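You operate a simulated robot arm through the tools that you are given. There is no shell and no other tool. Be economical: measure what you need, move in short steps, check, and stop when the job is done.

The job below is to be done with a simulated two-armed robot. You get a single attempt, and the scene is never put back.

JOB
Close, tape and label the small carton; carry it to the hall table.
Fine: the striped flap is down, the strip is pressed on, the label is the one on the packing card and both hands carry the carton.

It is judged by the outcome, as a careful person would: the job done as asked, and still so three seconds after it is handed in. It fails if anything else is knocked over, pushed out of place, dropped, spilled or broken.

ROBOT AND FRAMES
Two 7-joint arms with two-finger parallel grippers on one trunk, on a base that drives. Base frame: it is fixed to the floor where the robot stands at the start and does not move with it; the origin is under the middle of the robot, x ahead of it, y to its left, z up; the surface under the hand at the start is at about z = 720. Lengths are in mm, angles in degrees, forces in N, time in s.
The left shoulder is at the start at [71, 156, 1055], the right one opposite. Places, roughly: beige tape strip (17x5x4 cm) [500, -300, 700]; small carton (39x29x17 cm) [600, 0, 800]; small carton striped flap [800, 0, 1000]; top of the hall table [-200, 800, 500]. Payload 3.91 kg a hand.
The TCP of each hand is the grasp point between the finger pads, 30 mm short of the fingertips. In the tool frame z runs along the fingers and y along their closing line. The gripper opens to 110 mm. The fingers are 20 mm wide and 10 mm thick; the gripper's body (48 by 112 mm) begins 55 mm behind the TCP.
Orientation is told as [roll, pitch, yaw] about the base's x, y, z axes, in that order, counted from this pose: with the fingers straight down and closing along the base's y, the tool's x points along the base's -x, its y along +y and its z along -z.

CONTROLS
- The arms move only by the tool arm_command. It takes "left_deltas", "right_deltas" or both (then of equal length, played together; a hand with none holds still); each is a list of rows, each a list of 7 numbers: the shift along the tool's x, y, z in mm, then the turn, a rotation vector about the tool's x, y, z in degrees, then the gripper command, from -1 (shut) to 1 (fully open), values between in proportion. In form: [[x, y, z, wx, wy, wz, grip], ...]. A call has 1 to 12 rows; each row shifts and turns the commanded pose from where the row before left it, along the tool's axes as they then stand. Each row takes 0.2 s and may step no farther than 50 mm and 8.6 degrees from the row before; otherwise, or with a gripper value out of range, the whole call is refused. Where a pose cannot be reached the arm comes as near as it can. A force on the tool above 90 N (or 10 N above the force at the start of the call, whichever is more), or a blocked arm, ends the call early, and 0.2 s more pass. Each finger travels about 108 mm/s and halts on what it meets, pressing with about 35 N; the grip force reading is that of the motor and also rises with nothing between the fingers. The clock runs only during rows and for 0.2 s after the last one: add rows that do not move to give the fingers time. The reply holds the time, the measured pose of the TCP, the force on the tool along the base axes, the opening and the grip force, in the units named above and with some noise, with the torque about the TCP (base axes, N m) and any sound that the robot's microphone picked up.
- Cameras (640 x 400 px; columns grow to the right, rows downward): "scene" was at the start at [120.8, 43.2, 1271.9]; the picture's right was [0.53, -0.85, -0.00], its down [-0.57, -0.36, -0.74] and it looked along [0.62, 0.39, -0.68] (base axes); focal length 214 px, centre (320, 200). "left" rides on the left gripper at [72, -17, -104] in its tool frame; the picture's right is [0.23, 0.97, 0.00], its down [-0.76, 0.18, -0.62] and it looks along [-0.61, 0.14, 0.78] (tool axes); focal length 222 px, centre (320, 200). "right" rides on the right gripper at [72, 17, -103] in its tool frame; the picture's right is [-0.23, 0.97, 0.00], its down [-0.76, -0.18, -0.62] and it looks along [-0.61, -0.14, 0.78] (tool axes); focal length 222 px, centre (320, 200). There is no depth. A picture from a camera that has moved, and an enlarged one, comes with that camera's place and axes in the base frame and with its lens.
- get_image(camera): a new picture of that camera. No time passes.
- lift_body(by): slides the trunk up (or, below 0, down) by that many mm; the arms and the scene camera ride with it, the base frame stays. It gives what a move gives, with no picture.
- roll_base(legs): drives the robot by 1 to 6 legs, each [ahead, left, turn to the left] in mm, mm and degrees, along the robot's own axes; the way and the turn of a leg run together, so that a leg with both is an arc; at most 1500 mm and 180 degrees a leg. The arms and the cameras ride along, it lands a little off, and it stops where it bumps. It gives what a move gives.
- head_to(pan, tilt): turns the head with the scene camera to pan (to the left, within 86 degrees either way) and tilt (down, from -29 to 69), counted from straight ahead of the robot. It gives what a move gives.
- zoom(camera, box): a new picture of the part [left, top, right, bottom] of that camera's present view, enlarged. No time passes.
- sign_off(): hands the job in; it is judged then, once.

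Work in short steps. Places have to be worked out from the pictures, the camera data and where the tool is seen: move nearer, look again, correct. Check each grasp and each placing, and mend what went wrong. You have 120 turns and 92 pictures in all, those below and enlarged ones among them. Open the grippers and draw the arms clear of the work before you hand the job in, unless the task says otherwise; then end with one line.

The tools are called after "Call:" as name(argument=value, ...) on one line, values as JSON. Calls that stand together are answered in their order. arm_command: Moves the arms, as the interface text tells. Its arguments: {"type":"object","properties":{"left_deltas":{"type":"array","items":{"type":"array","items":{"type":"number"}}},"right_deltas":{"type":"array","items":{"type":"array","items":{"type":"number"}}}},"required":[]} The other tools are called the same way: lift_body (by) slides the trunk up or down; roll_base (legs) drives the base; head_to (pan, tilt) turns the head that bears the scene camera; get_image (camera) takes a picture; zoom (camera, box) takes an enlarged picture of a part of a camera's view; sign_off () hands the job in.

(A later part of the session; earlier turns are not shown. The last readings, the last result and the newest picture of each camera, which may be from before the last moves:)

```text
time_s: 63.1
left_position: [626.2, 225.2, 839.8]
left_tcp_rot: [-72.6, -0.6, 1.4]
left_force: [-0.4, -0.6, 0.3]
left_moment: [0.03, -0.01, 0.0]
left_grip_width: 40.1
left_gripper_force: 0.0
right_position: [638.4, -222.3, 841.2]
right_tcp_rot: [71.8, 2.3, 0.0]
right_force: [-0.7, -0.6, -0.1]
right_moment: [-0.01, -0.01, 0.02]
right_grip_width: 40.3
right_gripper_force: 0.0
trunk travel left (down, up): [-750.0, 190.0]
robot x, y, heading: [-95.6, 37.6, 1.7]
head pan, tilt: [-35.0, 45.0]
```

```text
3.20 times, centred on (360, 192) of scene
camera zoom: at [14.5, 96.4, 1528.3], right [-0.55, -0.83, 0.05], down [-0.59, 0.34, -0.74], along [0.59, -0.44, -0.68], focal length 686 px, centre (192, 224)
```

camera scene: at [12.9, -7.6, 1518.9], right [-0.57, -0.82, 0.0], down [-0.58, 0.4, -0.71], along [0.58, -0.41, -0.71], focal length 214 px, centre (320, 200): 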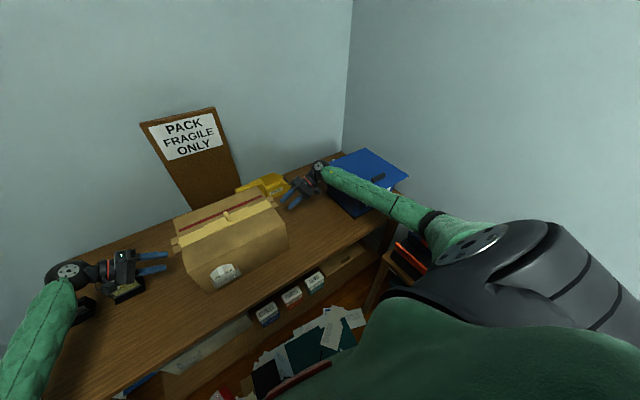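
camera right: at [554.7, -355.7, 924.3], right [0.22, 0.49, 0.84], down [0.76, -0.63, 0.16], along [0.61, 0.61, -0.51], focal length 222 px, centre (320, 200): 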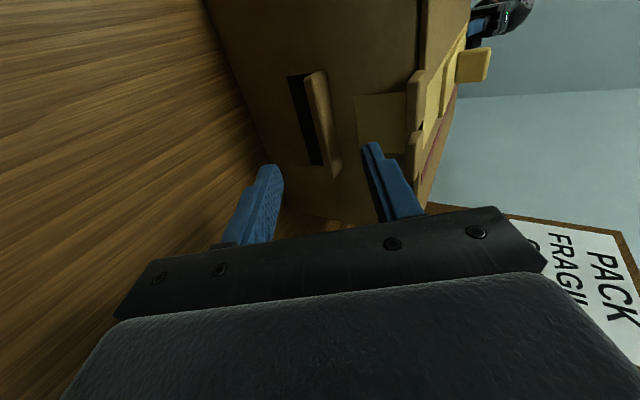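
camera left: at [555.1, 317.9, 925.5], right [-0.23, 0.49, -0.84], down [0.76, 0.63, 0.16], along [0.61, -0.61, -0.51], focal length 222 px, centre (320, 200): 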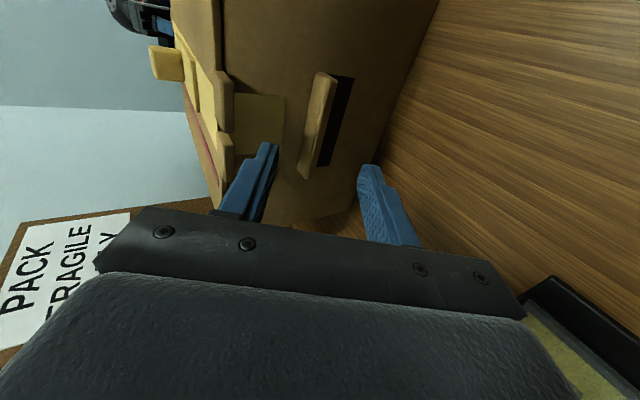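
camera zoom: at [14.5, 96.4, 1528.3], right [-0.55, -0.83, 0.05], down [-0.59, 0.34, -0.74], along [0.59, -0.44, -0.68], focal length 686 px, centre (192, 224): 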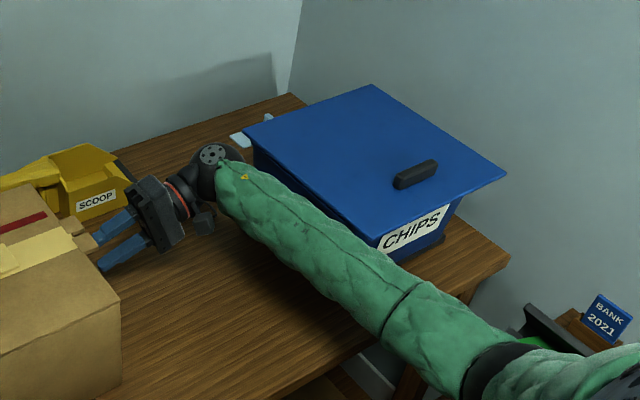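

The forearm presses on the lid's edge and the robot is leaning. I reverse the last motion exactly to relieve it.

Call:
arm_command(left_deltas=[[0, -6.3, -20, 0, 0, 0, -0.27], [0, -6.3, -19.4, 0, 0, 0, -0.27], [0, 0, 0, 0, 0, 0, -0.27], [0, 0, 0, 0, 0, 0, -0.27], [0, 0, 0, 0, 0, 0, -0.27]], right_deltas=[[0, 6.3, -19.4, 0, 0, 0, -0.27], [1.5, 6.3, -20, 0, 0, 0, -0.27], [0, 0, 0, 6, 0, 0, -0.27], [0, 0, 0, 6, 0, 0, -0.27], [0, 20, 0, 0, 0, 0, -0.27]])

Call:
zoom(camera="scene", box=[240, 100, 480, 250])

```text
time_s: 64.5
left_position: [622.5, 253.9, 863.2]
left_tcp_rot: [-71.1, -0.7, 2.3]
left_force: [0.7, 0.0, -0.2]
left_moment: [0.01, 0.01, -0.03]
left_grip_width: 40.1
left_gripper_force: 0.1
right_position: [633.0, -240.4, 869.9]
right_tcp_rot: [61.7, -0.8, 2.5]
right_force: [-0.1, -0.6, -0.2]
right_moment: [0.01, -0.02, 0.02]
right_grip_width: 40.0
right_gripper_force: 0.2
trunk travel left (down, up): [-750.0, 190.0]
robot x, y, heading: [-92.4, 41.1, 2.4]
head pan, tilt: [-35.0, 45.0]
stopped in row 5 (left hand): the arm was blocked; the commanded pose is now the measured one
```

```text
2.67 times, centred on (360, 175) of scene
camera zoom: at [8.9, 83.7, 1525.8], right [-0.54, -0.84, 0.04], down [-0.59, 0.34, -0.73], along [0.6, -0.42, -0.68], focal length 572 px, centre (213, 267)
```

zoom: 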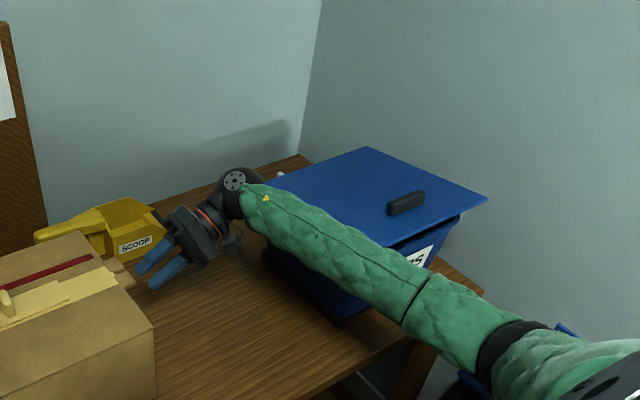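

The lid shows a gap at its front: the forearm is tilting it. Zoom closer to see whether the arm is above or below before moving.

Call:
zoom(camera="scene", box=[325, 135, 455, 225])

```text
4.44 times, centred on (390, 180) of scene
camera zoom: at [8.9, 83.7, 1525.8], right [-0.54, -0.84, 0.04], down [-0.59, 0.34, -0.73], along [0.6, -0.42, -0.68], focal length 953 px, centre (9, 289)
```

zoom: 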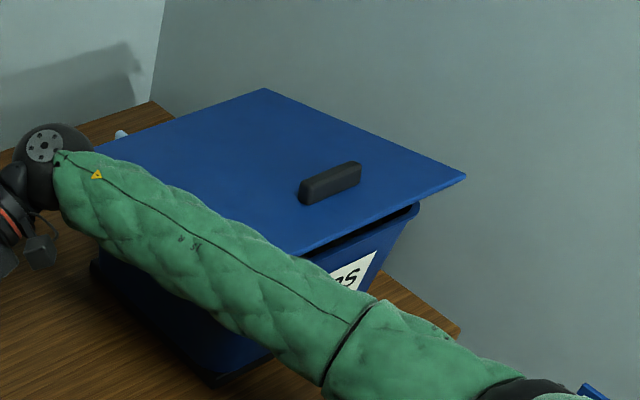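

The forearm lies on top of the lid's left edge (nothing of the lid covers it). Raise the trunk 80 mm to unload it straight up.

Call:
lift_body(by=80)

Call:
zoom(camera="scene", box=[240, 100, 480, 250])

```text
time_s: 65.7
left_position: [624.0, 267.6, 944.3]
left_tcp_rot: [-70.9, -0.6, 4.0]
left_force: [-0.3, 0.5, -0.5]
left_moment: [-0.01, 0.01, 0.0]
left_grip_width: 40.2
left_gripper_force: 0.2
right_position: [654.2, -231.0, 952.1]
right_tcp_rot: [61.7, -1.3, 3.9]
right_force: [0.7, -0.6, -0.7]
right_moment: [-0.02, -0.01, 0.0]
right_grip_width: 40.3
right_gripper_force: 0.0
trunk travel left (down, up): [-830.0, 110.0]
robot x, y, heading: [-84.4, 38.8, 3.7]
head pan, tilt: [-35.0, 45.0]
```

```text
2.67 times, centred on (360, 175) of scene
camera zoom: at [17.2, 65.0, 1604.4], right [-0.52, -0.86, 0.03], down [-0.6, 0.34, -0.73], along [0.61, -0.39, -0.68], focal length 572 px, centre (213, 267)
```

zoom: 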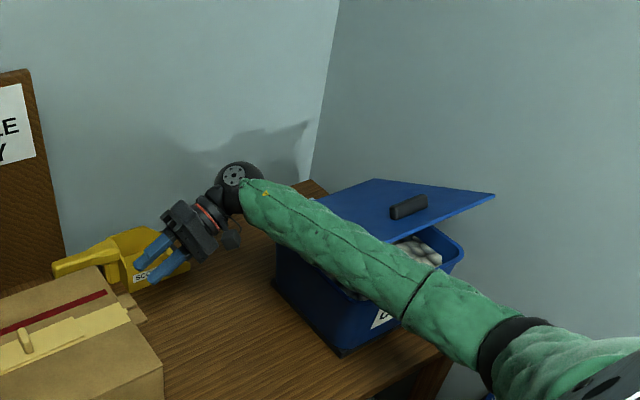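

The arm is actually under the lid's overhang and lifts it. Lower the trunk back by the same 80 mm plus 20 more to reseat the lid, and look.

Call:
lift_body(by=-80)

Call:
lift_body(by=-20)

Call:
zoom(camera="scene", box=[240, 100, 480, 250])

```text
time_s: 66.9
left_position: [619.5, 255.0, 866.5]
left_tcp_rot: [-71.0, -0.9, 3.0]
left_force: [-0.7, -0.4, -0.1]
left_moment: [-0.02, 0.02, 0.01]
left_grip_width: 40.3
left_gripper_force: 0.1
right_position: [638.4, -239.7, 871.2]
right_tcp_rot: [61.9, -0.8, 2.8]
right_force: [-0.3, 0.0, -0.8]
right_moment: [-0.01, -0.01, 0.03]
right_grip_width: 40.4
right_gripper_force: 0.1
trunk travel left (down, up): [-750.0, 190.0]
robot x, y, heading: [-95.5, 35.8, 2.8]
head pan, tilt: [-35.0, 45.0]
```

```text
time_s: 67.5
left_position: [617.8, 254.7, 846.4]
left_tcp_rot: [-70.9, -0.8, 2.9]
left_force: [-0.1, -0.3, 0.6]
left_moment: [0.02, 0.03, -0.01]
left_grip_width: 40.3
left_gripper_force: 0.1
right_position: [637.9, -241.3, 851.5]
right_tcp_rot: [62.2, -0.5, 2.5]
right_force: [-0.1, -0.3, -0.1]
right_moment: [-0.01, 0.03, 0.0]
right_grip_width: 40.1
right_gripper_force: 0.0
trunk travel left (down, up): [-730.0, 210.0]
robot x, y, heading: [-93.9, 38.9, 2.8]
head pan, tilt: [-35.0, 45.0]
```

```text
2.67 times, centred on (360, 175) of scene
camera zoom: at [7.8, 96.1, 1507.5], right [-0.53, -0.84, 0.05], down [-0.59, 0.33, -0.74], along [0.61, -0.42, -0.67], focal length 572 px, centre (213, 267)
```

zoom: 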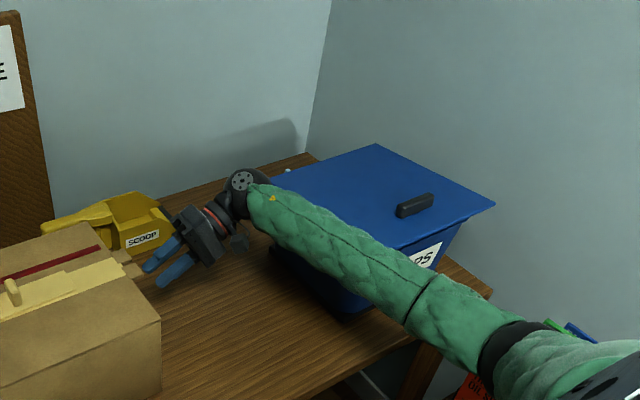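

Lid is seated again. Now swing the right wrist away from the box by yawing the hand −40° about the vertical, without rising.

Call:
arm_command(right_deltas=[[0, 0, 0, 0, -6.9, 4, -0.27], [0, 0, 0, 0, -6.9, 4, -0.27], [0, 0, 0, 0, -6.9, 4, -0.27], [0, 0, 0, 0, -6.9, 4, -0.27], [0, 0, 0, 0, -6.9, 4, -0.27], [0, 0, 0, 0, 0, 0, -0.27]])

Call:
zoom(camera="scene", box=[240, 100, 480, 250])

```text
time_s: 68.9
left_position: [629.8, 227.8, 839.9]
left_tcp_rot: [-70.0, -0.1, 1.9]
left_force: [0.2, -2.6, -0.6]
left_moment: [0.08, 0.0, -0.01]
left_grip_width: 40.4
left_gripper_force: 0.0
right_position: [647.6, -279.4, 838.9]
right_tcp_rot: [61.8, 0.9, -38.5]
right_force: [-0.5, -3.2, -0.5]
right_moment: [0.15, -0.1, 0.01]
right_grip_width: 40.1
right_gripper_force: 0.0
trunk travel left (down, up): [-730.0, 210.0]
robot x, y, heading: [-93.7, 32.8, 2.0]
head pan, tilt: [-35.0, 45.0]
```

```text
2.67 times, centred on (360, 175) of scene
camera zoom: at [24.3, -10.2, 1498.2], right [-0.54, -0.84, 0.0], down [-0.59, 0.39, -0.71], along [0.59, -0.38, -0.71], focal length 572 px, centre (213, 267)
```

zoom: 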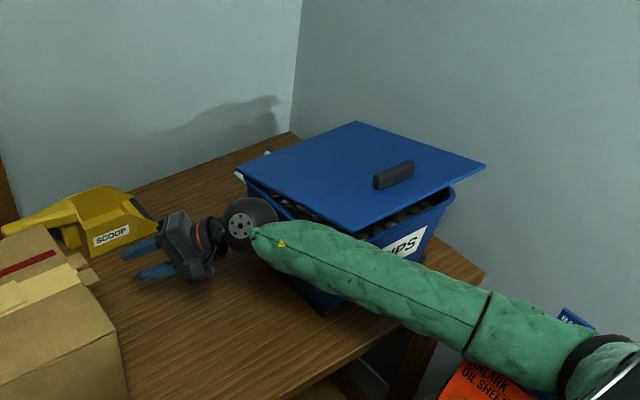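

The robot stands straight again, but the lid is propped a little. Lower just the right arm 40 mm to reseat it gently.

Call:
arm_command(right_deltas=[[0, -17.3, 10, 0, 0, 0, -0.27], [0, -17.3, 10, 0, 0, 0, -0.27], [0, 0, 0, 0, 0, 0, -0.27]])

Call:
zoom(camera="scene", box=[240, 100, 480, 250])

```text
time_s: 69.7
left_position: [627.3, 229.7, 839.1]
left_tcp_rot: [-70.2, 0.0, 1.6]
left_force: [0.6, 0.3, 0.9]
left_moment: [0.02, -0.01, 0.04]
left_grip_width: 40.2
left_gripper_force: 0.1
right_position: [638.6, -268.9, 798.9]
right_tcp_rot: [61.9, 1.1, -38.2]
right_force: [0.2, -0.2, -0.8]
right_moment: [0.0, 0.03, 0.02]
right_grip_width: 40.3
right_gripper_force: 0.0
trunk travel left (down, up): [-730.0, 210.0]
robot x, y, heading: [-94.2, 38.2, 1.4]
head pan, tilt: [-35.0, 45.0]
```

```text
2.67 times, centred on (360, 175) of scene
camera zoom: at [19.9, -2.9, 1498.6], right [-0.55, -0.83, 0.0], down [-0.59, 0.39, -0.71], along [0.59, -0.39, -0.71], focal length 572 px, centre (213, 267)
```

zoom: 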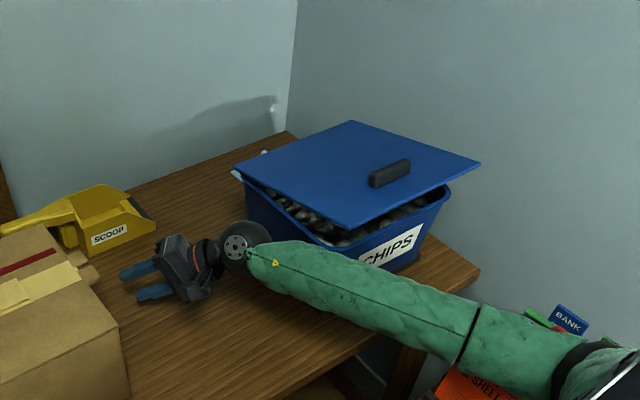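

The lid is a hinged lid left ajar ~10°, and my forearm is now in front of it. Back the whole base 200 mm so the arm leaves straight away from the lid, then check.

Call:
roll_base(legs=[[-200, 0, 0]])

Call:
get_image(camera="scene")

```text
time_s: 71.3
left_position: [427.8, 222.9, 841.0]
left_tcp_rot: [-70.1, -0.1, 1.7]
left_force: [0.0, 0.0, 0.8]
left_moment: [0.0, -0.01, 0.01]
left_grip_width: 40.0
left_gripper_force: 0.0
right_position: [437.9, -276.6, 798.3]
right_tcp_rot: [62.0, 1.1, -38.2]
right_force: [0.8, 0.2, 1.0]
right_moment: [-0.01, 0.01, -0.02]
right_grip_width: 40.0
right_gripper_force: 0.0
trunk travel left (down, up): [-730.0, 210.0]
robot x, y, heading: [-299.9, 35.3, 1.4]
head pan, tilt: [-35.0, 45.0]
```

```text
16 pictures are left
camera scene: at [-181.5, -10.8, 1498.5], right [-0.55, -0.83, 0.0], down [-0.59, 0.39, -0.71], along [0.59, -0.39, -0.71], focal length 214 px, centre (320, 200)
```

scene: 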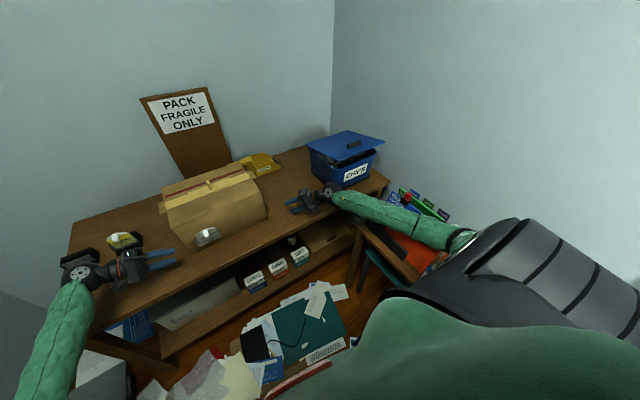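

Only 16 pictures remain, so I'll be frugal. Raise the trunk 150 mm, turn the right hand back to fingers-down with closed fingers, and drive ahead to reach the lid.

Call:
lift_body(by=150)

Call:
arm_command(right_deltas=[[0, 0, 0, 0, 6.8, -3.7, -1], [0, 0, 0, 0, 6.8, -3.7, -1], [0, 0, 0, 0, 6.8, -3.7, -1], [0, 0, 0, 0, 6.8, -3.7, -1], [0, 0, 0, 0, 6.8, -3.7, -1], [0, 0, 0, 7.75, 0, 0, -1], [0, 0, 0, 7.75, 0, 0, -1], [0, 0, 0, 7.75, 0, 0, -1], [0, 0, 0, 7.75, 0, 0, -1]])

Call:
arm_command(right_deltas=[[0, 0, -30, 7.75, 0, 0, -1], [0, 0, -30, 7.75, 0, 0, -1], [0, 0, -30, 7.75, 0, 0, -1], [0, 0, -30, 7.75, 0, 0, -1]])

Call:
roll_base(legs=[[150, 0, -1.4]])

```text
time_s: 73.1
left_position: [427.9, 221.4, 989.0]
left_tcp_rot: [-70.0, 0.1, 1.6]
left_force: [-0.5, -0.3, -0.5]
left_moment: [-0.01, 0.01, 0.0]
left_grip_width: 40.2
left_gripper_force: 0.0
right_position: [438.6, -275.6, 948.2]
right_tcp_rot: [61.9, 1.2, -38.3]
right_force: [0.0, -0.2, 0.7]
right_moment: [0.05, -0.02, 0.0]
right_grip_width: 39.9
right_gripper_force: 0.0
trunk travel left (down, up): [-880.0, 60.0]
robot x, y, heading: [-299.5, 34.8, 1.6]
head pan, tilt: [-35.0, 45.0]
```

```text
time_s: 75.1
left_position: [428.6, 222.7, 989.3]
left_tcp_rot: [-70.2, -0.1, 1.5]
left_force: [0.5, -0.2, -0.2]
left_moment: [0.02, 0.01, 0.02]
left_grip_width: 40.2
left_gripper_force: 0.1
right_position: [438.3, -274.8, 947.7]
right_tcp_rot: [31.5, 0.5, 0.4]
right_force: [-1.4, 0.0, -0.6]
right_moment: [0.01, 0.02, 0.0]
right_grip_width: 0.1
right_gripper_force: 35.3
trunk travel left (down, up): [-880.0, 60.0]
robot x, y, heading: [-301.0, 34.1, 1.6]
head pan, tilt: [-35.0, 45.0]
```

```text
time_s: 76.1
left_position: [428.5, 222.8, 989.2]
left_tcp_rot: [-70.0, -0.1, 1.5]
left_force: [-1.4, 0.1, 1.3]
left_moment: [0.01, -0.04, 0.0]
left_grip_width: 40.1
left_gripper_force: 0.1
right_position: [439.7, -316.7, 1059.5]
right_tcp_rot: [0.5, 0.6, 0.4]
right_force: [-0.2, -0.5, -0.1]
right_moment: [0.0, -0.02, -0.02]
right_grip_width: 0.0
right_gripper_force: 34.9
trunk travel left (down, up): [-880.0, 60.0]
robot x, y, heading: [-295.7, 30.1, 1.4]
head pan, tilt: [-35.0, 45.0]
```

```text
time_s: 77.5
left_position: [582.7, 204.4, 989.8]
left_tcp_rot: [-70.2, 0.0, 0.2]
left_force: [-1.2, -0.3, -0.4]
left_moment: [0.02, -0.01, -0.03]
left_grip_width: 40.1
left_gripper_force: 0.0
right_position: [581.0, -334.2, 1059.3]
right_tcp_rot: [0.6, 0.7, -1.1]
right_force: [-1.2, -0.7, -0.4]
right_moment: [0.0, -0.02, -0.02]
right_grip_width: 0.3
right_gripper_force: 34.9
trunk travel left (down, up): [-880.0, 60.0]
robot x, y, heading: [-150.4, 35.2, 0.3]
head pan, tilt: [-35.0, 45.0]
```

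Move the right fist above the lid's front, about (485,-600), tip at 1029, then look once.

Call:
arm_command(right_deltas=[[16, -44.3, 0, 0, 0, 0, -1], [16, -44.3, 0, 0, 0, 0, -1], [16, -44.3, 0, 0, 0, 0, -1], [16, -44.3, 0, 0, 0, 0, -1], [16, -44.3, 0, 0, 0, 0, -1], [16, -44.3, 0, 0, 0, 0, -1]])

Call:
zoom(camera="scene", box=[240, 60, 480, 210])

```text
time_s: 78.8
left_position: [581.8, 205.0, 989.7]
left_tcp_rot: [-70.0, -0.1, 0.2]
left_force: [-0.3, -0.1, -0.3]
left_moment: [0.03, 0.0, 0.02]
left_grip_width: 40.1
left_gripper_force: 0.0
right_position: [478.7, -598.9, 1058.3]
right_tcp_rot: [0.7, 0.5, -1.0]
right_force: [-0.5, 0.3, -0.5]
right_moment: [0.02, 0.0, -0.02]
right_grip_width: 0.1
right_gripper_force: 35.6
trunk travel left (down, up): [-880.0, 60.0]
robot x, y, heading: [-142.2, 37.5, 0.0]
head pan, tilt: [-35.0, 45.0]
```

```text
2.67 times, centred on (360, 135) of scene
camera zoom: at [-32.0, -12.5, 1648.5], right [-0.57, -0.82, 0.0], down [-0.58, 0.4, -0.71], along [0.58, -0.4, -0.71], focal length 572 px, centre (213, 373)
```

zoom: 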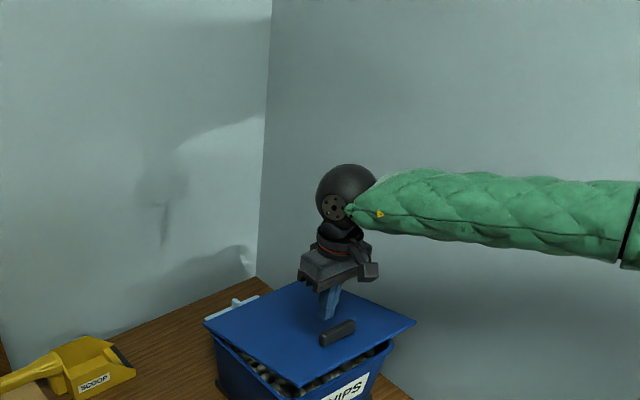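

The fist is above the lid left of the handle. Descend stepwise, checking force.

Call:
arm_command(right_deltas=[[0, 0, 40, 0, 0, 0, -1], [0, 0, 35, 0, 0, 0, -1], [0, 0, 15, 0, 0, 0, -1], [0, 0, 10, 0, 0, 0, -1], [0, 0, 0, 0, 0, 0, -1]])

Call:
arm_command(right_deltas=[[0, 0, 8, 0, 0, 0, -1], [0, 0, 6, 0, 0, 0, -1], [0, 0, 0, 0, 0, 0, -1]])

```text
time_s: 80.0
left_position: [582.8, 206.5, 989.9]
left_tcp_rot: [-70.2, -0.1, 0.1]
left_force: [0.0, 1.4, -0.4]
left_moment: [0.01, 0.01, 0.01]
left_grip_width: 40.3
left_gripper_force: 0.0
right_position: [479.5, -597.4, 957.6]
right_tcp_rot: [0.6, 0.7, -1.1]
right_force: [0.8, 0.0, -0.2]
right_moment: [-0.02, 0.0, 0.04]
right_grip_width: 0.1
right_gripper_force: 34.7
trunk travel left (down, up): [-880.0, 60.0]
robot x, y, heading: [-150.3, 33.8, 0.0]
head pan, tilt: [-35.0, 45.0]
```

```text
time_s: 80.8
left_position: [583.2, 206.2, 989.4]
left_tcp_rot: [-70.0, -0.1, 0.1]
left_force: [0.8, 1.5, -0.6]
left_moment: [-0.02, -0.02, 0.01]
left_grip_width: 40.3
left_gripper_force: 0.0
right_position: [478.0, -596.8, 943.6]
right_tcp_rot: [0.5, 0.6, -0.9]
right_force: [0.9, -0.8, -0.2]
right_moment: [0.01, -0.02, 0.01]
right_grip_width: 0.0
right_gripper_force: 35.1
trunk travel left (down, up): [-880.0, 60.0]
robot x, y, heading: [-144.2, 33.9, 0.3]
head pan, tilt: [-35.0, 45.0]
```

Tip at 914, no resistance yet. Continue in small steps.

Call:
arm_command(right_deltas=[[0, 0, 8, 0, 0, 0, -1], [0, 0, 8, 0, 0, 0, -1], [0, 0, 0, 0, 0, 0, -1]])

Call:
zoom(camera="scene", box=[270, 90, 460, 210])

```text
time_s: 81.7
left_position: [581.9, 206.2, 990.3]
left_tcp_rot: [-70.1, 0.0, 0.1]
left_force: [0.2, 0.0, 0.2]
left_moment: [0.01, 0.03, -0.02]
left_grip_width: 40.2
left_gripper_force: 0.0
right_position: [478.6, -598.2, 929.4]
right_tcp_rot: [0.5, 0.4, -1.1]
right_force: [0.9, 0.0, 9.5]
right_moment: [-0.06, -0.18, -0.04]
right_grip_width: 0.0
right_gripper_force: 34.4
trunk travel left (down, up): [-880.0, 60.0]
robot x, y, heading: [-146.8, 35.8, 0.3]
head pan, tilt: [-35.0, 45.0]
```

```text
3.33 times, centred on (365, 150) of scene
camera zoom: at [-31.1, -11.1, 1648.7], right [-0.57, -0.82, 0.0], down [-0.58, 0.4, -0.71], along [0.58, -0.41, -0.71], focal length 715 px, centre (170, 367)
```

zoom: 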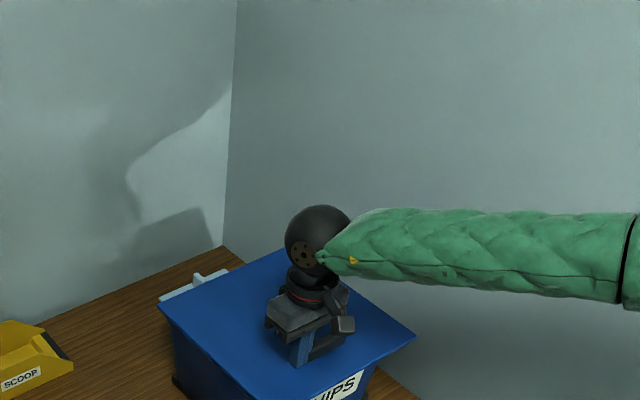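

The lid appears closed (no gap), 9.5 N. Press 4 mm more to make sure, then lift off and look.

Call:
arm_command(right_deltas=[[0, 0, 5, 0, 0, 0, -1], [0, 0, 0, 0, 0, 0, -1]])

Call:
arm_command(right_deltas=[[0, 0, -10, 0, 0, 0, -1], [0, 0, -45, 0, 0, 0, -1], [0, 0, -45, 0, 0, 0, -1], [0, 0, -45, 0, 0, 0, -1], [-16, 44.3, 0, 0, 0, 0, -1], [-16, 44.3, 0, 0, 0, 0, -1], [-16, 44.3, 0, 0, 0, 0, -1], [-16, 44.3, 0, 0, 0, 0, -1], [-16, 44.3, 0, 0, 0, 0, -1], [-16, 44.3, 0, 0, 0, 0, -1]])

Call:
get_image(camera="scene")

```text
time_s: 82.2
left_position: [581.9, 207.1, 990.7]
left_tcp_rot: [-70.3, -0.3, 0.2]
left_force: [0.5, 0.3, -0.3]
left_moment: [0.02, 0.02, -0.01]
left_grip_width: 40.2
left_gripper_force: 0.1
right_position: [478.5, -596.8, 929.4]
right_tcp_rot: [0.4, 0.3, -1.1]
right_force: [3.3, -7.5, 45.9]
right_moment: [-0.33, -0.54, 0.09]
right_grip_width: 0.1
right_gripper_force: 34.7
trunk travel left (down, up): [-880.0, 60.0]
robot x, y, heading: [-148.4, 37.3, 0.1]
head pan, tilt: [-35.0, 45.0]
```

```text
time_s: 84.5
left_position: [584.1, 205.7, 988.3]
left_tcp_rot: [-70.0, 0.0, 0.1]
left_force: [0.6, -0.5, 0.4]
left_moment: [-0.01, 0.0, -0.02]
left_grip_width: 40.2
left_gripper_force: 0.0
right_position: [581.4, -334.5, 1069.6]
right_tcp_rot: [0.4, 0.6, -1.3]
right_force: [0.1, 0.1, 0.6]
right_moment: [0.04, 0.06, -0.01]
right_grip_width: 0.3
right_gripper_force: 35.0
trunk travel left (down, up): [-880.0, 60.0]
robot x, y, heading: [-147.0, 33.0, -0.1]
head pan, tilt: [-35.0, 45.0]
```

```text
13 pictures are left
camera scene: at [-28.8, -10.0, 1648.3], right [-0.57, -0.82, 0.0], down [-0.58, 0.4, -0.71], along [0.58, -0.41, -0.71], focal length 214 px, centre (320, 200)
```

scene: 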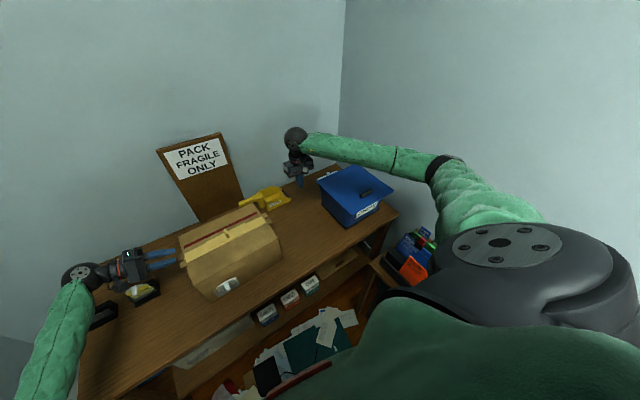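

The lid is shut and the box in place. New grasp plan: with the trunk high and the arm stretched, approach the lips with fingers 15° down and yawed 30° from the robot side, so the right forearm stays left of the lid. Reorient the hands up high.

Call:
arm_command(left_deltas=[[0, 0, 0, 5, 0, 0, -0.3], [0, 0, 0, 0, -7.25, -1.94, -0.3], [0, 0, 0, 0, -7.25, -1.94, -0.3], [0, 0, 0, 0, -7.25, -1.94, -0.3], [0, 0, 0, 0, -7.25, -1.94, -0.3], [0, 0, 0, 0, 0, 0, -0.3], [0, 0, 0, 0, 0, 0, -0.3], [0, 0, 0, 0, 0, 0, -0.3], [0, 0, 0, 0, 0, 0, -0.3], [0, 0, 0, 0, 0, 0, -0.3], [0, 0, 0, 0, 0, 0, -0.3], [0, 0, 0, 0, 0, 0, -0.3]], right_deltas=[[0, 0, 0, 0, 0, 7.2, -0.3], [0, 0, 0, 0, 0, 7.2, -0.3], [0, 0, 0, 0, 0, 7.2, -0.3], [0, 0, 0, 0, 0, 7.2, -0.3], [0, 0, 0, -8.5, 0, 0, -0.3], [0, 0, 0, -8.5, 0, 0, -0.3], [0, 0, 0, -8.5, 0, 0, -0.3], [0, 0, 0, -8.5, 0, 0, -0.3], [0, 0, 0, -8.5, 0, 0, -0.3], [0, 0, 0, -8.5, 0, 0, -0.3], [0, 0, 0, -8.5, 0, 0, -0.3], [0, 0, 0, -8.5, 0, 0, -0.3]])

Call:
arm_command(right_deltas=[[0, 0, 0, -6.5, 0, 0, -0.3], [0, 0, 0, 0, 0, 0, -0.3]])

```text
time_s: 87.0
left_position: [582.9, 205.2, 989.6]
left_tcp_rot: [-75.1, 0.0, 30.2]
left_force: [1.2, -0.4, -0.6]
left_moment: [0.03, 0.0, -0.01]
left_grip_width: 38.7
left_gripper_force: 0.1
right_position: [581.0, -334.4, 1070.1]
right_tcp_rot: [68.4, 0.8, -29.8]
right_force: [0.7, 0.8, -0.7]
right_moment: [-0.03, 0.01, -0.01]
right_grip_width: 38.3
right_gripper_force: 0.1
trunk travel left (down, up): [-880.0, 60.0]
robot x, y, heading: [-146.0, 38.7, -0.2]
head pan, tilt: [-35.0, 45.0]
```

```text
time_s: 87.7
left_position: [583.5, 204.5, 988.9]
left_tcp_rot: [-75.2, -0.1, 30.1]
left_force: [-0.5, -0.8, 0.7]
left_moment: [0.01, 0.01, -0.02]
left_grip_width: 38.6
left_gripper_force: 0.0
right_position: [581.5, -334.4, 1068.8]
right_tcp_rot: [74.8, 0.7, -29.9]
right_force: [-0.2, 0.2, -0.7]
right_moment: [-0.03, -0.02, 0.01]
right_grip_width: 38.5
right_gripper_force: 0.0
trunk travel left (down, up): [-880.0, 60.0]
robot x, y, heading: [-151.5, 36.4, 0.3]
head pan, tilt: [-35.0, 45.0]
```

Move to pre-grasp: shift sideways first, then straight down; stop partway to check for any leaning.

Call:
arm_command(left_deltas=[[-22.5, 10.1, -37.7, 0, 0, 0, -0.3], [0, 44.8, 12, 0, 0, 0, -0.3], [0, 44.8, 12, 0, 0, 0, -0.3], [0, 44.8, 12, 0, 0, 0, -0.3]], right_deltas=[[20, 10.8, 40.2, 0, 0, 0, -0.3], [0, -42.4, 11.4, 0, 0, 0, -0.3], [0, -42.4, 11.4, 0, 0, 0, -0.3], [0, -42.4, 11.4, 0, 0, 0, -0.3]])

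Call:
arm_command(right_deltas=[[0, -42.4, 11.4, 0, 0, 0, -0.3], [0, -42.4, 11.4, 0, 0, 0, -0.3], [0, 0, 0, 0, 0, 0, -0.3]])

Call:
get_image(camera="scene")

```text
time_s: 88.7
left_position: [584.2, 251.0, 850.2]
left_tcp_rot: [-75.1, 0.0, 30.3]
left_force: [0.0, -0.1, -0.2]
left_moment: [0.02, 0.0, -0.04]
left_grip_width: 38.5
left_gripper_force: 0.0
right_position: [584.7, -289.0, 938.6]
right_tcp_rot: [74.7, 0.7, -30.0]
right_force: [-0.1, 0.5, 1.1]
right_moment: [0.02, 0.0, -0.01]
right_grip_width: 38.7
right_gripper_force: 0.2
trunk travel left (down, up): [-880.0, 60.0]
robot x, y, heading: [-147.0, 30.7, -0.2]
head pan, tilt: [-35.0, 45.0]
```

```text
time_s: 89.5
left_position: [583.9, 249.5, 850.9]
left_tcp_rot: [-75.0, -0.2, 30.1]
left_force: [-0.5, 0.1, 0.6]
left_moment: [0.03, -0.01, 0.02]
left_grip_width: 38.5
left_gripper_force: 0.1
right_position: [580.6, -288.9, 849.4]
right_tcp_rot: [74.9, 0.9, -29.9]
right_force: [-0.6, -0.1, -0.1]
right_moment: [0.02, -0.02, -0.03]
right_grip_width: 38.4
right_gripper_force: 0.0
trunk travel left (down, up): [-880.0, 60.0]
robot x, y, heading: [-144.4, 36.0, 0.1]
head pan, tilt: [-35.0, 45.0]
```

```text
12 pictures are left
camera scene: at [-30.3, -14.6, 1648.3], right [-0.57, -0.82, 0.0], down [-0.58, 0.41, -0.71], along [0.58, -0.4, -0.71], focal length 214 px, centre (320, 200)
```

scene: 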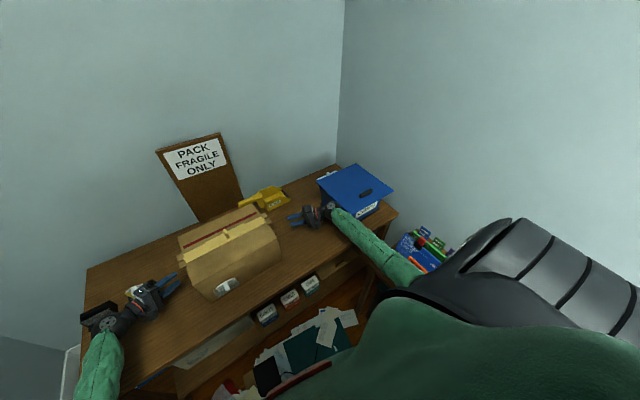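

No leaning. Advance to about 15 mm short of the grasp and check with both wrist cameras.

Call:
arm_command(left_deltas=[[2.3, 1.1, 20, 0, 0, 0, -0.3], [2.3, 1.1, 20, 0, 0, 0, -0.3], [2.4, 1.1, 20, 0, 0, 0, -0.3], [0, 0, 0, 0, 0, 0, -0.3]], right_deltas=[[1.6, -0.6, 20.5, 0, 0, 0, -0.3], [1.6, -0.6, 20.5, 0, 0, 0, -0.3], [1.7, -0.6, 20.5, 0, 0, 0, -0.3], [0, 0, 0, 0, 0, 0, -0.3]])

Call:
zoom(camera="left", box=[200, 50, 440, 260])

Call:
zoom(camera="right", box=[200, 50, 440, 260])

```text
time_s: 90.5
left_position: [606.3, 197.8, 831.5]
left_tcp_rot: [-75.2, 0.0, 30.2]
left_force: [0.4, 2.4, -1.2]
left_moment: [-0.03, 0.04, 0.09]
left_grip_width: 37.8
left_gripper_force: 0.0
right_position: [605.8, -233.0, 832.6]
right_tcp_rot: [74.8, 0.8, -29.9]
right_force: [-0.4, 0.2, -0.1]
right_moment: [-0.01, -0.02, 0.01]
right_grip_width: 38.5
right_gripper_force: 0.1
trunk travel left (down, up): [-880.0, 60.0]
robot x, y, heading: [-146.1, 36.3, 0.0]
head pan, tilt: [-35.0, 45.0]
```

```text
1.90 times, centred on (320, 155) of left
camera zoom: at [495.5, 242.7, 875.4], right [-0.32, 0.1, -0.94], down [0.33, 0.94, -0.01], along [0.89, -0.32, -0.34], focal length 423 px, centre (320, 286)
```

zoom: 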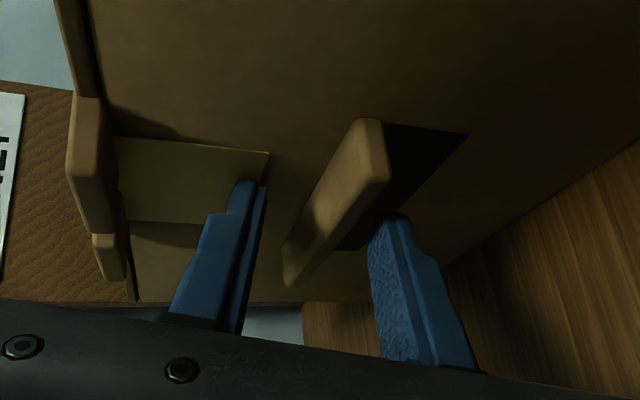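

```text
1.90 times, centred on (320, 155) of right
camera zoom: at [495.8, -279.9, 877.1], right [0.34, 0.1, 0.94], down [0.34, -0.94, -0.02], along [0.88, 0.32, -0.35], focal length 423 px, centre (320, 286)
```

zoom: 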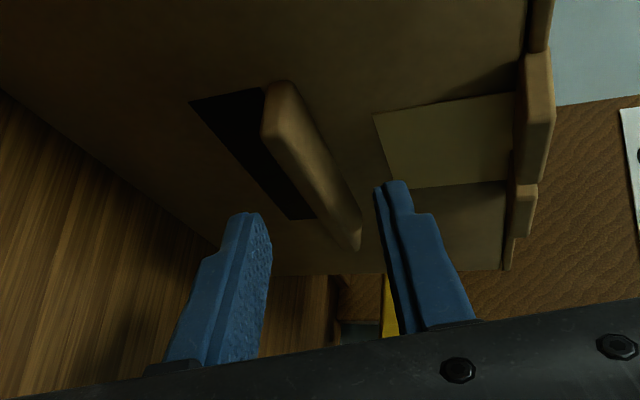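

Lips lie between the fingers on both sides. Narrow to ~26 mm, advance (left 8, right 14 mm), then close.

Call:
arm_command(left_deltas=[[0, 0, 0, 0, 0, 0, -0.5], [0, 0, 4, 0, 0, 0, -0.5], [0, 0, 4, 0, 0, 0, -0.5], [0, 0, 0, 0, 0, 0, -0.5]], right_deltas=[[0, 0, 0, 0, 0, 0, -0.5], [0, 0, 7, 0, 0, 0, -0.5], [0, 0, 7, 0, 0, 0, -0.5], [0, 0, 0, 0, 0, 0, -0.5]])

```text
time_s: 91.5
left_position: [609.1, 191.7, 828.9]
left_tcp_rot: [-75.0, 0.1, 30.2]
left_force: [0.9, 4.3, 3.2]
left_moment: [-0.17, 0.01, 0.03]
left_grip_width: 28.2
left_gripper_force: 0.9
right_position: [614.3, -221.5, 830.2]
right_tcp_rot: [74.8, 0.8, -29.9]
right_force: [0.2, 0.1, -0.7]
right_moment: [0.02, 0.0, 0.01]
right_grip_width: 27.6
right_gripper_force: 0.0
trunk travel left (down, up): [-880.0, 60.0]
robot x, y, heading: [-144.7, 35.1, 0.1]
head pan, tilt: [-35.0, 45.0]
```

Slight contact of the left fingertip. Close both and read widths/forces.

Call:
arm_command(left_deltas=[[0, 0, 0, 0, 0, 0, -1], [0, 0, 0, 0, 0, 0, -1], [0, 0, 0, 0, 0, 0, -1]], right_deltas=[[0, 0, 3, 0, 0, 0, -0.5], [0, 0, 0, 0, 0, 0, -1], [0, 0, 0, 0, 0, 0, -1]])

Call:
zoom(camera="left", box=[200, 50, 440, 260])

Call:
zoom(camera="right", box=[200, 50, 440, 260])

```text
time_s: 92.2
left_position: [610.5, 191.6, 829.0]
left_tcp_rot: [-75.1, 0.0, 30.1]
left_force: [0.1, 4.1, -0.5]
left_moment: [-0.36, -0.28, -0.32]
left_grip_width: 13.5
left_gripper_force: 35.3
right_position: [613.8, -219.5, 828.3]
right_tcp_rot: [74.6, 0.9, -29.8]
right_force: [2.4, -4.2, 0.9]
right_moment: [0.36, -0.5, 0.14]
right_grip_width: 14.1
right_gripper_force: 35.0
trunk travel left (down, up): [-880.0, 60.0]
robot x, y, heading: [-147.2, 30.7, 0.2]
head pan, tilt: [-35.0, 45.0]
```

```text
1.90 times, centred on (320, 155) of left
camera zoom: at [499.2, 236.1, 873.0], right [-0.32, 0.1, -0.94], down [0.33, 0.94, -0.01], along [0.89, -0.32, -0.34], focal length 423 px, centre (320, 286)
```

zoom: 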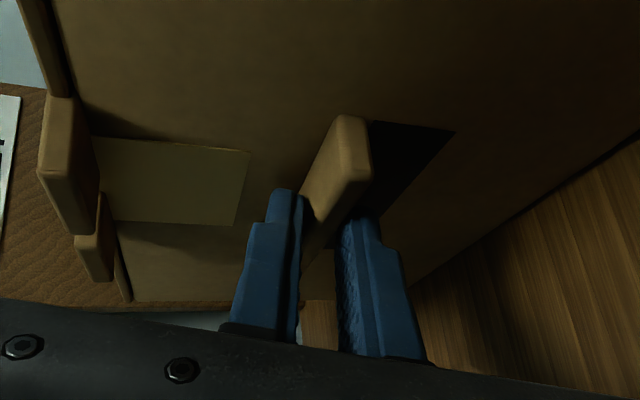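

```text
1.90 times, centred on (320, 155) of right
camera zoom: at [504.9, -265.7, 872.7], right [0.34, 0.1, 0.94], down [0.34, -0.94, -0.02], along [0.88, 0.32, -0.35], focal length 423 px, centre (320, 286)
```

zoom: 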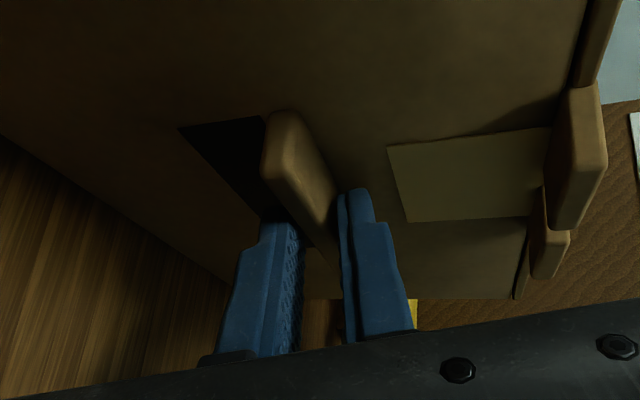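

Both lips are gripped (13.5 and 14.1 mm). Lift 20 mm by the trunk and check forces.

Call:
lift_body(by=20)

```text
time_s: 92.9
left_position: [610.1, 190.6, 848.7]
left_tcp_rot: [-75.0, 0.0, 30.2]
left_force: [0.3, 6.0, -5.4]
left_moment: [-0.33, 0.42, 0.37]
left_grip_width: 12.7
left_gripper_force: 34.8
right_position: [615.3, -219.9, 847.8]
right_tcp_rot: [74.7, 0.9, -29.9]
right_force: [0.0, -5.9, -2.0]
right_moment: [0.48, -0.39, -0.08]
right_grip_width: 12.8
right_gripper_force: 35.4
trunk travel left (down, up): [-900.0, 40.0]
robot x, y, heading: [-147.0, 37.2, 0.0]
head pan, tilt: [-35.0, 45.0]
```

Weights show (~7 N total). Lift the remaining 40 mm and look.

Call:
lift_body(by=40)

Call:
head_to(pan=0, tilt=50)

Call:
get_image(camera="scene")

```text
time_s: 93.8
left_position: [609.7, 191.2, 887.9]
left_tcp_rot: [-75.1, 0.0, 30.3]
left_force: [1.3, 7.3, -4.2]
left_moment: [-0.31, 0.42, 0.45]
left_grip_width: 12.5
left_gripper_force: 34.7
right_position: [614.9, -219.5, 887.9]
right_tcp_rot: [74.8, 0.9, -29.9]
right_force: [-1.1, -9.0, -4.2]
right_moment: [0.46, -0.41, -0.01]
right_grip_width: 12.9
right_gripper_force: 35.0
trunk travel left (down, up): [-940.0, 0.0]
robot x, y, heading: [-149.1, 35.2, -0.2]
head pan, tilt: [-35.0, 45.0]
```

```text
time_s: 94.8
left_position: [610.1, 191.3, 888.2]
left_tcp_rot: [-75.1, -0.1, 30.1]
left_force: [0.4, 10.5, -3.9]
left_moment: [-0.33, 0.49, 0.34]
left_grip_width: 12.5
left_gripper_force: 34.9
right_position: [615.5, -219.9, 888.5]
right_tcp_rot: [74.6, 0.7, -29.9]
right_force: [-0.3, -10.4, -2.9]
right_moment: [0.45, -0.4, -0.16]
right_grip_width: 12.9
right_gripper_force: 34.7
trunk travel left (down, up): [-940.0, 0.0]
robot x, y, heading: [-151.5, 36.3, 0.3]
head pan, tilt: [0.0, 50.0]
```

```text
7 pictures are left
camera scene: at [-19.4, 34.9, 1701.4], right [0.0, -1.0, 0.0], down [-0.77, 0.0, -0.64], along [0.64, 0.0, -0.77], focal length 214 px, centre (320, 200)
```

scene: 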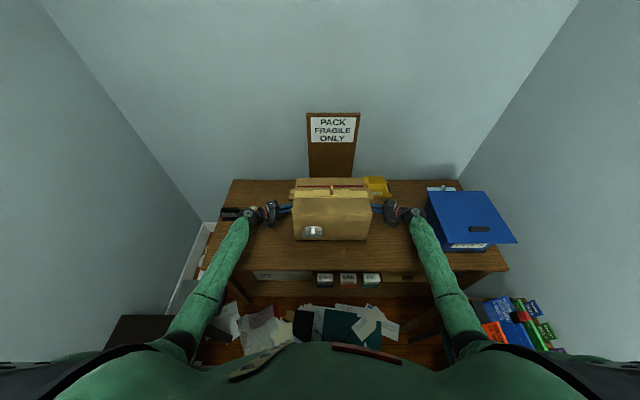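

Carton is level and held by both hands. Back off 200 mm from the table, then turn left in stages.

Call:
roll_base(legs=[[-100, 0, 0], [-100, 0, 0]])

Call:
roll_base(legs=[[0, 0, 30]])

```text
time_s: 96.7
left_position: [409.7, 190.0, 888.7]
left_tcp_rot: [-75.2, -0.1, 30.1]
left_force: [-0.1, 12.8, -3.9]
left_moment: [-0.25, 0.47, 0.47]
left_grip_width: 12.5
left_gripper_force: 35.1
right_position: [413.4, -220.5, 889.3]
right_tcp_rot: [74.8, 0.7, -29.9]
right_force: [-2.0, -14.3, -1.9]
right_moment: [0.42, -0.43, -0.15]
right_grip_width: 13.0
right_gripper_force: 34.8
trunk travel left (down, up): [-940.0, 0.0]
robot x, y, heading: [-343.7, 36.4, 0.1]
head pan, tilt: [0.0, 50.0]
```

```text
time_s: 98.5
left_position: [228.8, 551.5, 888.8]
left_tcp_rot: [-75.1, 0.0, 60.5]
left_force: [-1.6, 1.8, -4.4]
left_moment: [-0.56, 0.23, 0.18]
left_grip_width: 12.5
left_gripper_force: 34.7
right_position: [440.7, 199.9, 887.4]
right_tcp_rot: [74.7, 0.8, 0.4]
right_force: [-0.4, -1.0, -3.2]
right_moment: [0.63, -0.12, -0.15]
right_grip_width: 12.8
right_gripper_force: 35.4
trunk travel left (down, up): [-940.0, 0.0]
robot x, y, heading: [-344.3, 36.7, 30.6]
head pan, tilt: [0.0, 50.0]
```

Grip steady. Continue turning to 90°, then look.

Call:
roll_base(legs=[[0, 0, 30], [0, 0, 29.5]])

Call:
get_image(camera="scene")

```text
time_s: 101.9
left_position: [-500.1, 793.3, 888.7]
left_tcp_rot: [-75.1, 0.0, 120.0]
left_force: [-4.1, -0.3, -3.5]
left_moment: [-0.45, -0.36, 0.26]
left_grip_width: 12.4
left_gripper_force: 35.4
right_position: [-88.4, 796.2, 887.2]
right_tcp_rot: [74.6, 0.8, 59.9]
right_force: [4.7, 0.3, -3.1]
right_moment: [0.4, 0.49, -0.11]
right_grip_width: 12.7
right_gripper_force: 35.3
trunk travel left (down, up): [-940.0, 0.0]
robot x, y, heading: [-345.5, 35.8, 90.0]
head pan, tilt: [0.0, 50.0]
```

```text
6 pictures are left
camera scene: at [-346.5, 163.1, 1701.4], right [1.0, 0.0, 0.0], down [0.0, -0.77, -0.64], along [0.0, 0.64, -0.77], focal length 214 px, centre (320, 200)
```

scene: 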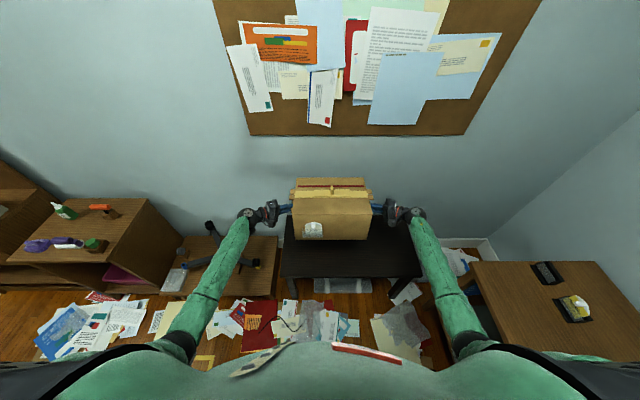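

The hall table (x −570..220, y 600..1030) is clear. A chair stands near its left, so shift 125 mm to the right, centring the carton at about x −165.

Call:
roll_base(legs=[[0, -125, 0]])

Call:
lift_body(by=-200)

Call:
get_image(camera="scene")

```text
time_s: 103.1
left_position: [-376.0, 794.0, 889.2]
left_tcp_rot: [-75.1, 0.0, 120.1]
left_force: [-0.8, 0.3, -5.0]
left_moment: [-0.43, -0.32, 0.17]
left_grip_width: 12.6
left_gripper_force: 35.2
right_position: [35.0, 797.0, 887.8]
right_tcp_rot: [74.8, 0.8, 60.0]
right_force: [-0.2, -0.8, -3.3]
right_moment: [0.46, 0.55, -0.07]
right_grip_width: 12.8
right_gripper_force: 34.9
trunk travel left (down, up): [-940.0, 0.0]
robot x, y, heading: [-222.6, 37.2, 90.0]
head pan, tilt: [0.0, 50.0]
```

```text
time_s: 105.3
left_position: [-376.6, 792.9, 688.3]
left_tcp_rot: [-75.1, -0.1, 120.1]
left_force: [-1.5, 0.9, -5.0]
left_moment: [0.04, -0.41, 0.08]
left_grip_width: 12.4
left_gripper_force: 35.2
right_position: [35.7, 796.6, 687.9]
right_tcp_rot: [74.8, 0.8, 60.0]
right_force: [2.9, -0.6, -3.7]
right_moment: [0.12, 0.46, 0.12]
right_grip_width: 12.7
right_gripper_force: 35.0
trunk travel left (down, up): [-740.0, 200.0]
robot x, y, heading: [-221.9, 32.7, 89.9]
head pan, tilt: [0.0, 50.0]
```

```text
5 pictures are left
camera scene: at [-222.2, 162.7, 1501.5], right [1.0, 0.0, 0.0], down [0.0, -0.77, -0.64], along [0.0, 0.64, -0.77], focal length 214 px, centre (320, 200)
```

scene: 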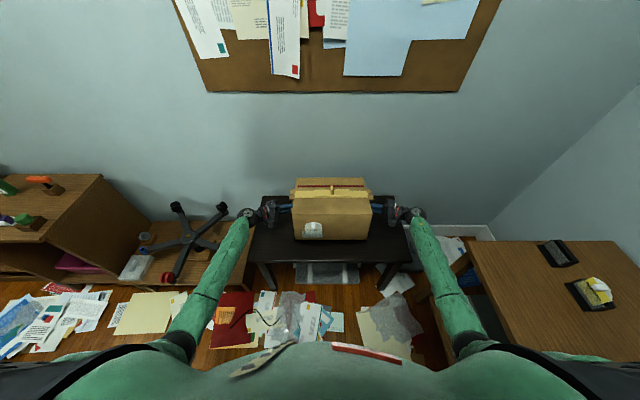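

All clear. Lower 65 mm more, then in small steps until the table takes the weight.

Call:
lift_body(by=-65)

Call:
lift_body(by=-10)

```text
time_s: 106.3
left_position: [-377.2, 792.3, 625.2]
left_tcp_rot: [-75.2, -0.1, 120.0]
left_force: [-4.9, 1.3, 4.4]
left_moment: [0.61, -0.39, -0.13]
left_grip_width: 13.7
left_gripper_force: 35.1
right_position: [35.6, 797.0, 624.5]
right_tcp_rot: [74.8, 0.7, 60.1]
right_force: [6.1, -3.0, 13.5]
right_moment: [0.89, 0.54, 0.24]
right_grip_width: 14.1
right_gripper_force: 35.0
trunk travel left (down, up): [-675.0, 265.0]
robot x, y, heading: [-225.7, 36.8, 90.1]
head pan, tilt: [0.0, 50.0]
```

```text
time_s: 106.9
left_position: [-377.2, 791.2, 624.7]
left_tcp_rot: [-75.7, -0.4, 120.2]
left_force: [-5.4, 12.8, 52.6]
left_moment: [0.77, -1.52, -0.18]
left_grip_width: 13.4
left_gripper_force: 34.8
right_position: [34.6, 795.9, 625.7]
right_tcp_rot: [75.2, 0.2, 59.9]
right_force: [8.5, 8.6, 64.6]
right_moment: [1.17, 1.69, 0.25]
right_grip_width: 14.1
right_gripper_force: 35.5
trunk travel left (down, up): [-665.0, 275.0]
robot x, y, heading: [-219.3, 33.0, 90.0]
head pan, tilt: [0.0, 50.0]
```

Carton rests on the table (TCP stopped at 625). Relieve the pressing by raising 9 mm, then open the fingers a little.

Call:
lift_body(by=9)

Call:
arm_command(left_deltas=[[0, 0, 0, 0, 0, 0, -0.6], [0, 0, 0, 0, 0, 0, -0.6], [0, 0, 0, 0, 0, 0, -0.6]], right_deltas=[[0, 0, 0, 0, 0, 0, -0.6], [0, 0, 0, 0, 0, 0, -0.6], [0, 0, 0, 0, 0, 0, -0.6]])

```text
time_s: 107.5
left_position: [-376.8, 792.2, 625.3]
left_tcp_rot: [-75.2, -0.1, 120.2]
left_force: [-4.0, 20.3, 33.9]
left_moment: [0.89, -1.15, 1.11]
left_grip_width: 13.4
left_gripper_force: 35.3
right_position: [35.6, 796.6, 625.4]
right_tcp_rot: [74.8, 0.5, 60.0]
right_force: [8.1, 16.7, 42.7]
right_moment: [1.23, 1.13, -0.78]
right_grip_width: 14.5
right_gripper_force: 35.2
trunk travel left (down, up): [-674.0, 266.0]
robot x, y, heading: [-219.8, 35.2, 90.0]
head pan, tilt: [0.0, 50.0]
```

```text
time_s: 108.3
left_position: [-375.6, 791.1, 621.6]
left_tcp_rot: [-74.9, 0.0, 120.0]
left_force: [1.0, -0.8, 2.1]
left_moment: [0.08, -0.05, -0.05]
left_grip_width: 22.8
left_gripper_force: 0.9
right_position: [34.2, 795.7, 621.4]
right_tcp_rot: [74.7, 0.8, 60.2]
right_force: [-0.5, -2.6, 6.2]
right_moment: [0.16, 0.12, 0.09]
right_grip_width: 24.7
right_gripper_force: 3.4
trunk travel left (down, up): [-674.0, 266.0]
robot x, y, heading: [-222.0, 36.1, 89.9]
head pan, tilt: [0.0, 50.0]
```

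Fingers are open around the lips. Open a bit more and retract along the finger axis.

Call:
arm_command(left_deltas=[[0, -2, 0, 0, 0, 0, -0.35], [0, 0, -5, 0, 0, 0, -0.35], [0, 0, -15, 0, 0, 0, -0.35], [0, 0, -30, 0, 0, 0, -0.35], [0, 0, -40, 0, 0, 0, -0.35]], right_deltas=[[0, 2, 0, 0, 0, 0, -0.35], [0, 0, -5, 0, 0, 0, -0.35], [0, 0, -15, 0, 0, 0, -0.35], [0, 0, -30, 0, 0, 0, -0.35], [0, 0, -40, 0, 0, 0, -0.35]])

Call:
get_image(camera="scene")

```text
time_s: 109.5
left_position: [-451.6, 747.4, 647.7]
left_tcp_rot: [-75.1, 0.0, 120.1]
left_force: [-0.4, 0.9, 0.2]
left_moment: [0.02, 0.01, 0.0]
left_grip_width: 35.9
left_gripper_force: 0.0
right_position: [108.3, 754.1, 647.4]
right_tcp_rot: [74.7, 0.8, 60.0]
right_force: [0.5, -0.1, 0.5]
right_moment: [0.0, -0.02, -0.01]
right_grip_width: 36.0
right_gripper_force: 0.0
trunk travel left (down, up): [-674.0, 266.0]
robot x, y, heading: [-222.1, 36.5, 90.1]
head pan, tilt: [0.0, 50.0]
```

```text
4 pictures are left
camera scene: at [-222.2, 161.1, 1435.6], right [1.0, 0.0, 0.0], down [0.0, -0.77, -0.64], along [0.0, 0.64, -0.77], focal length 214 px, centre (320, 200)
```

scene: 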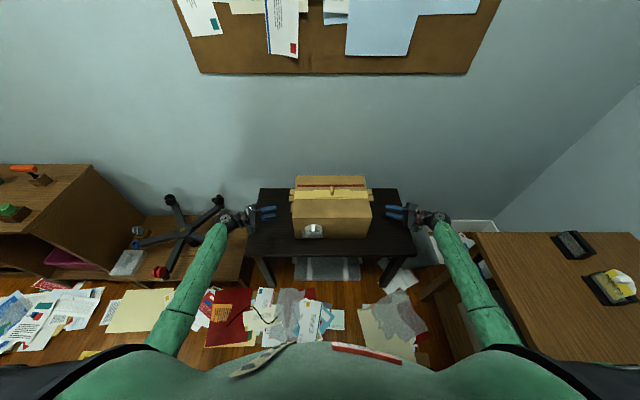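

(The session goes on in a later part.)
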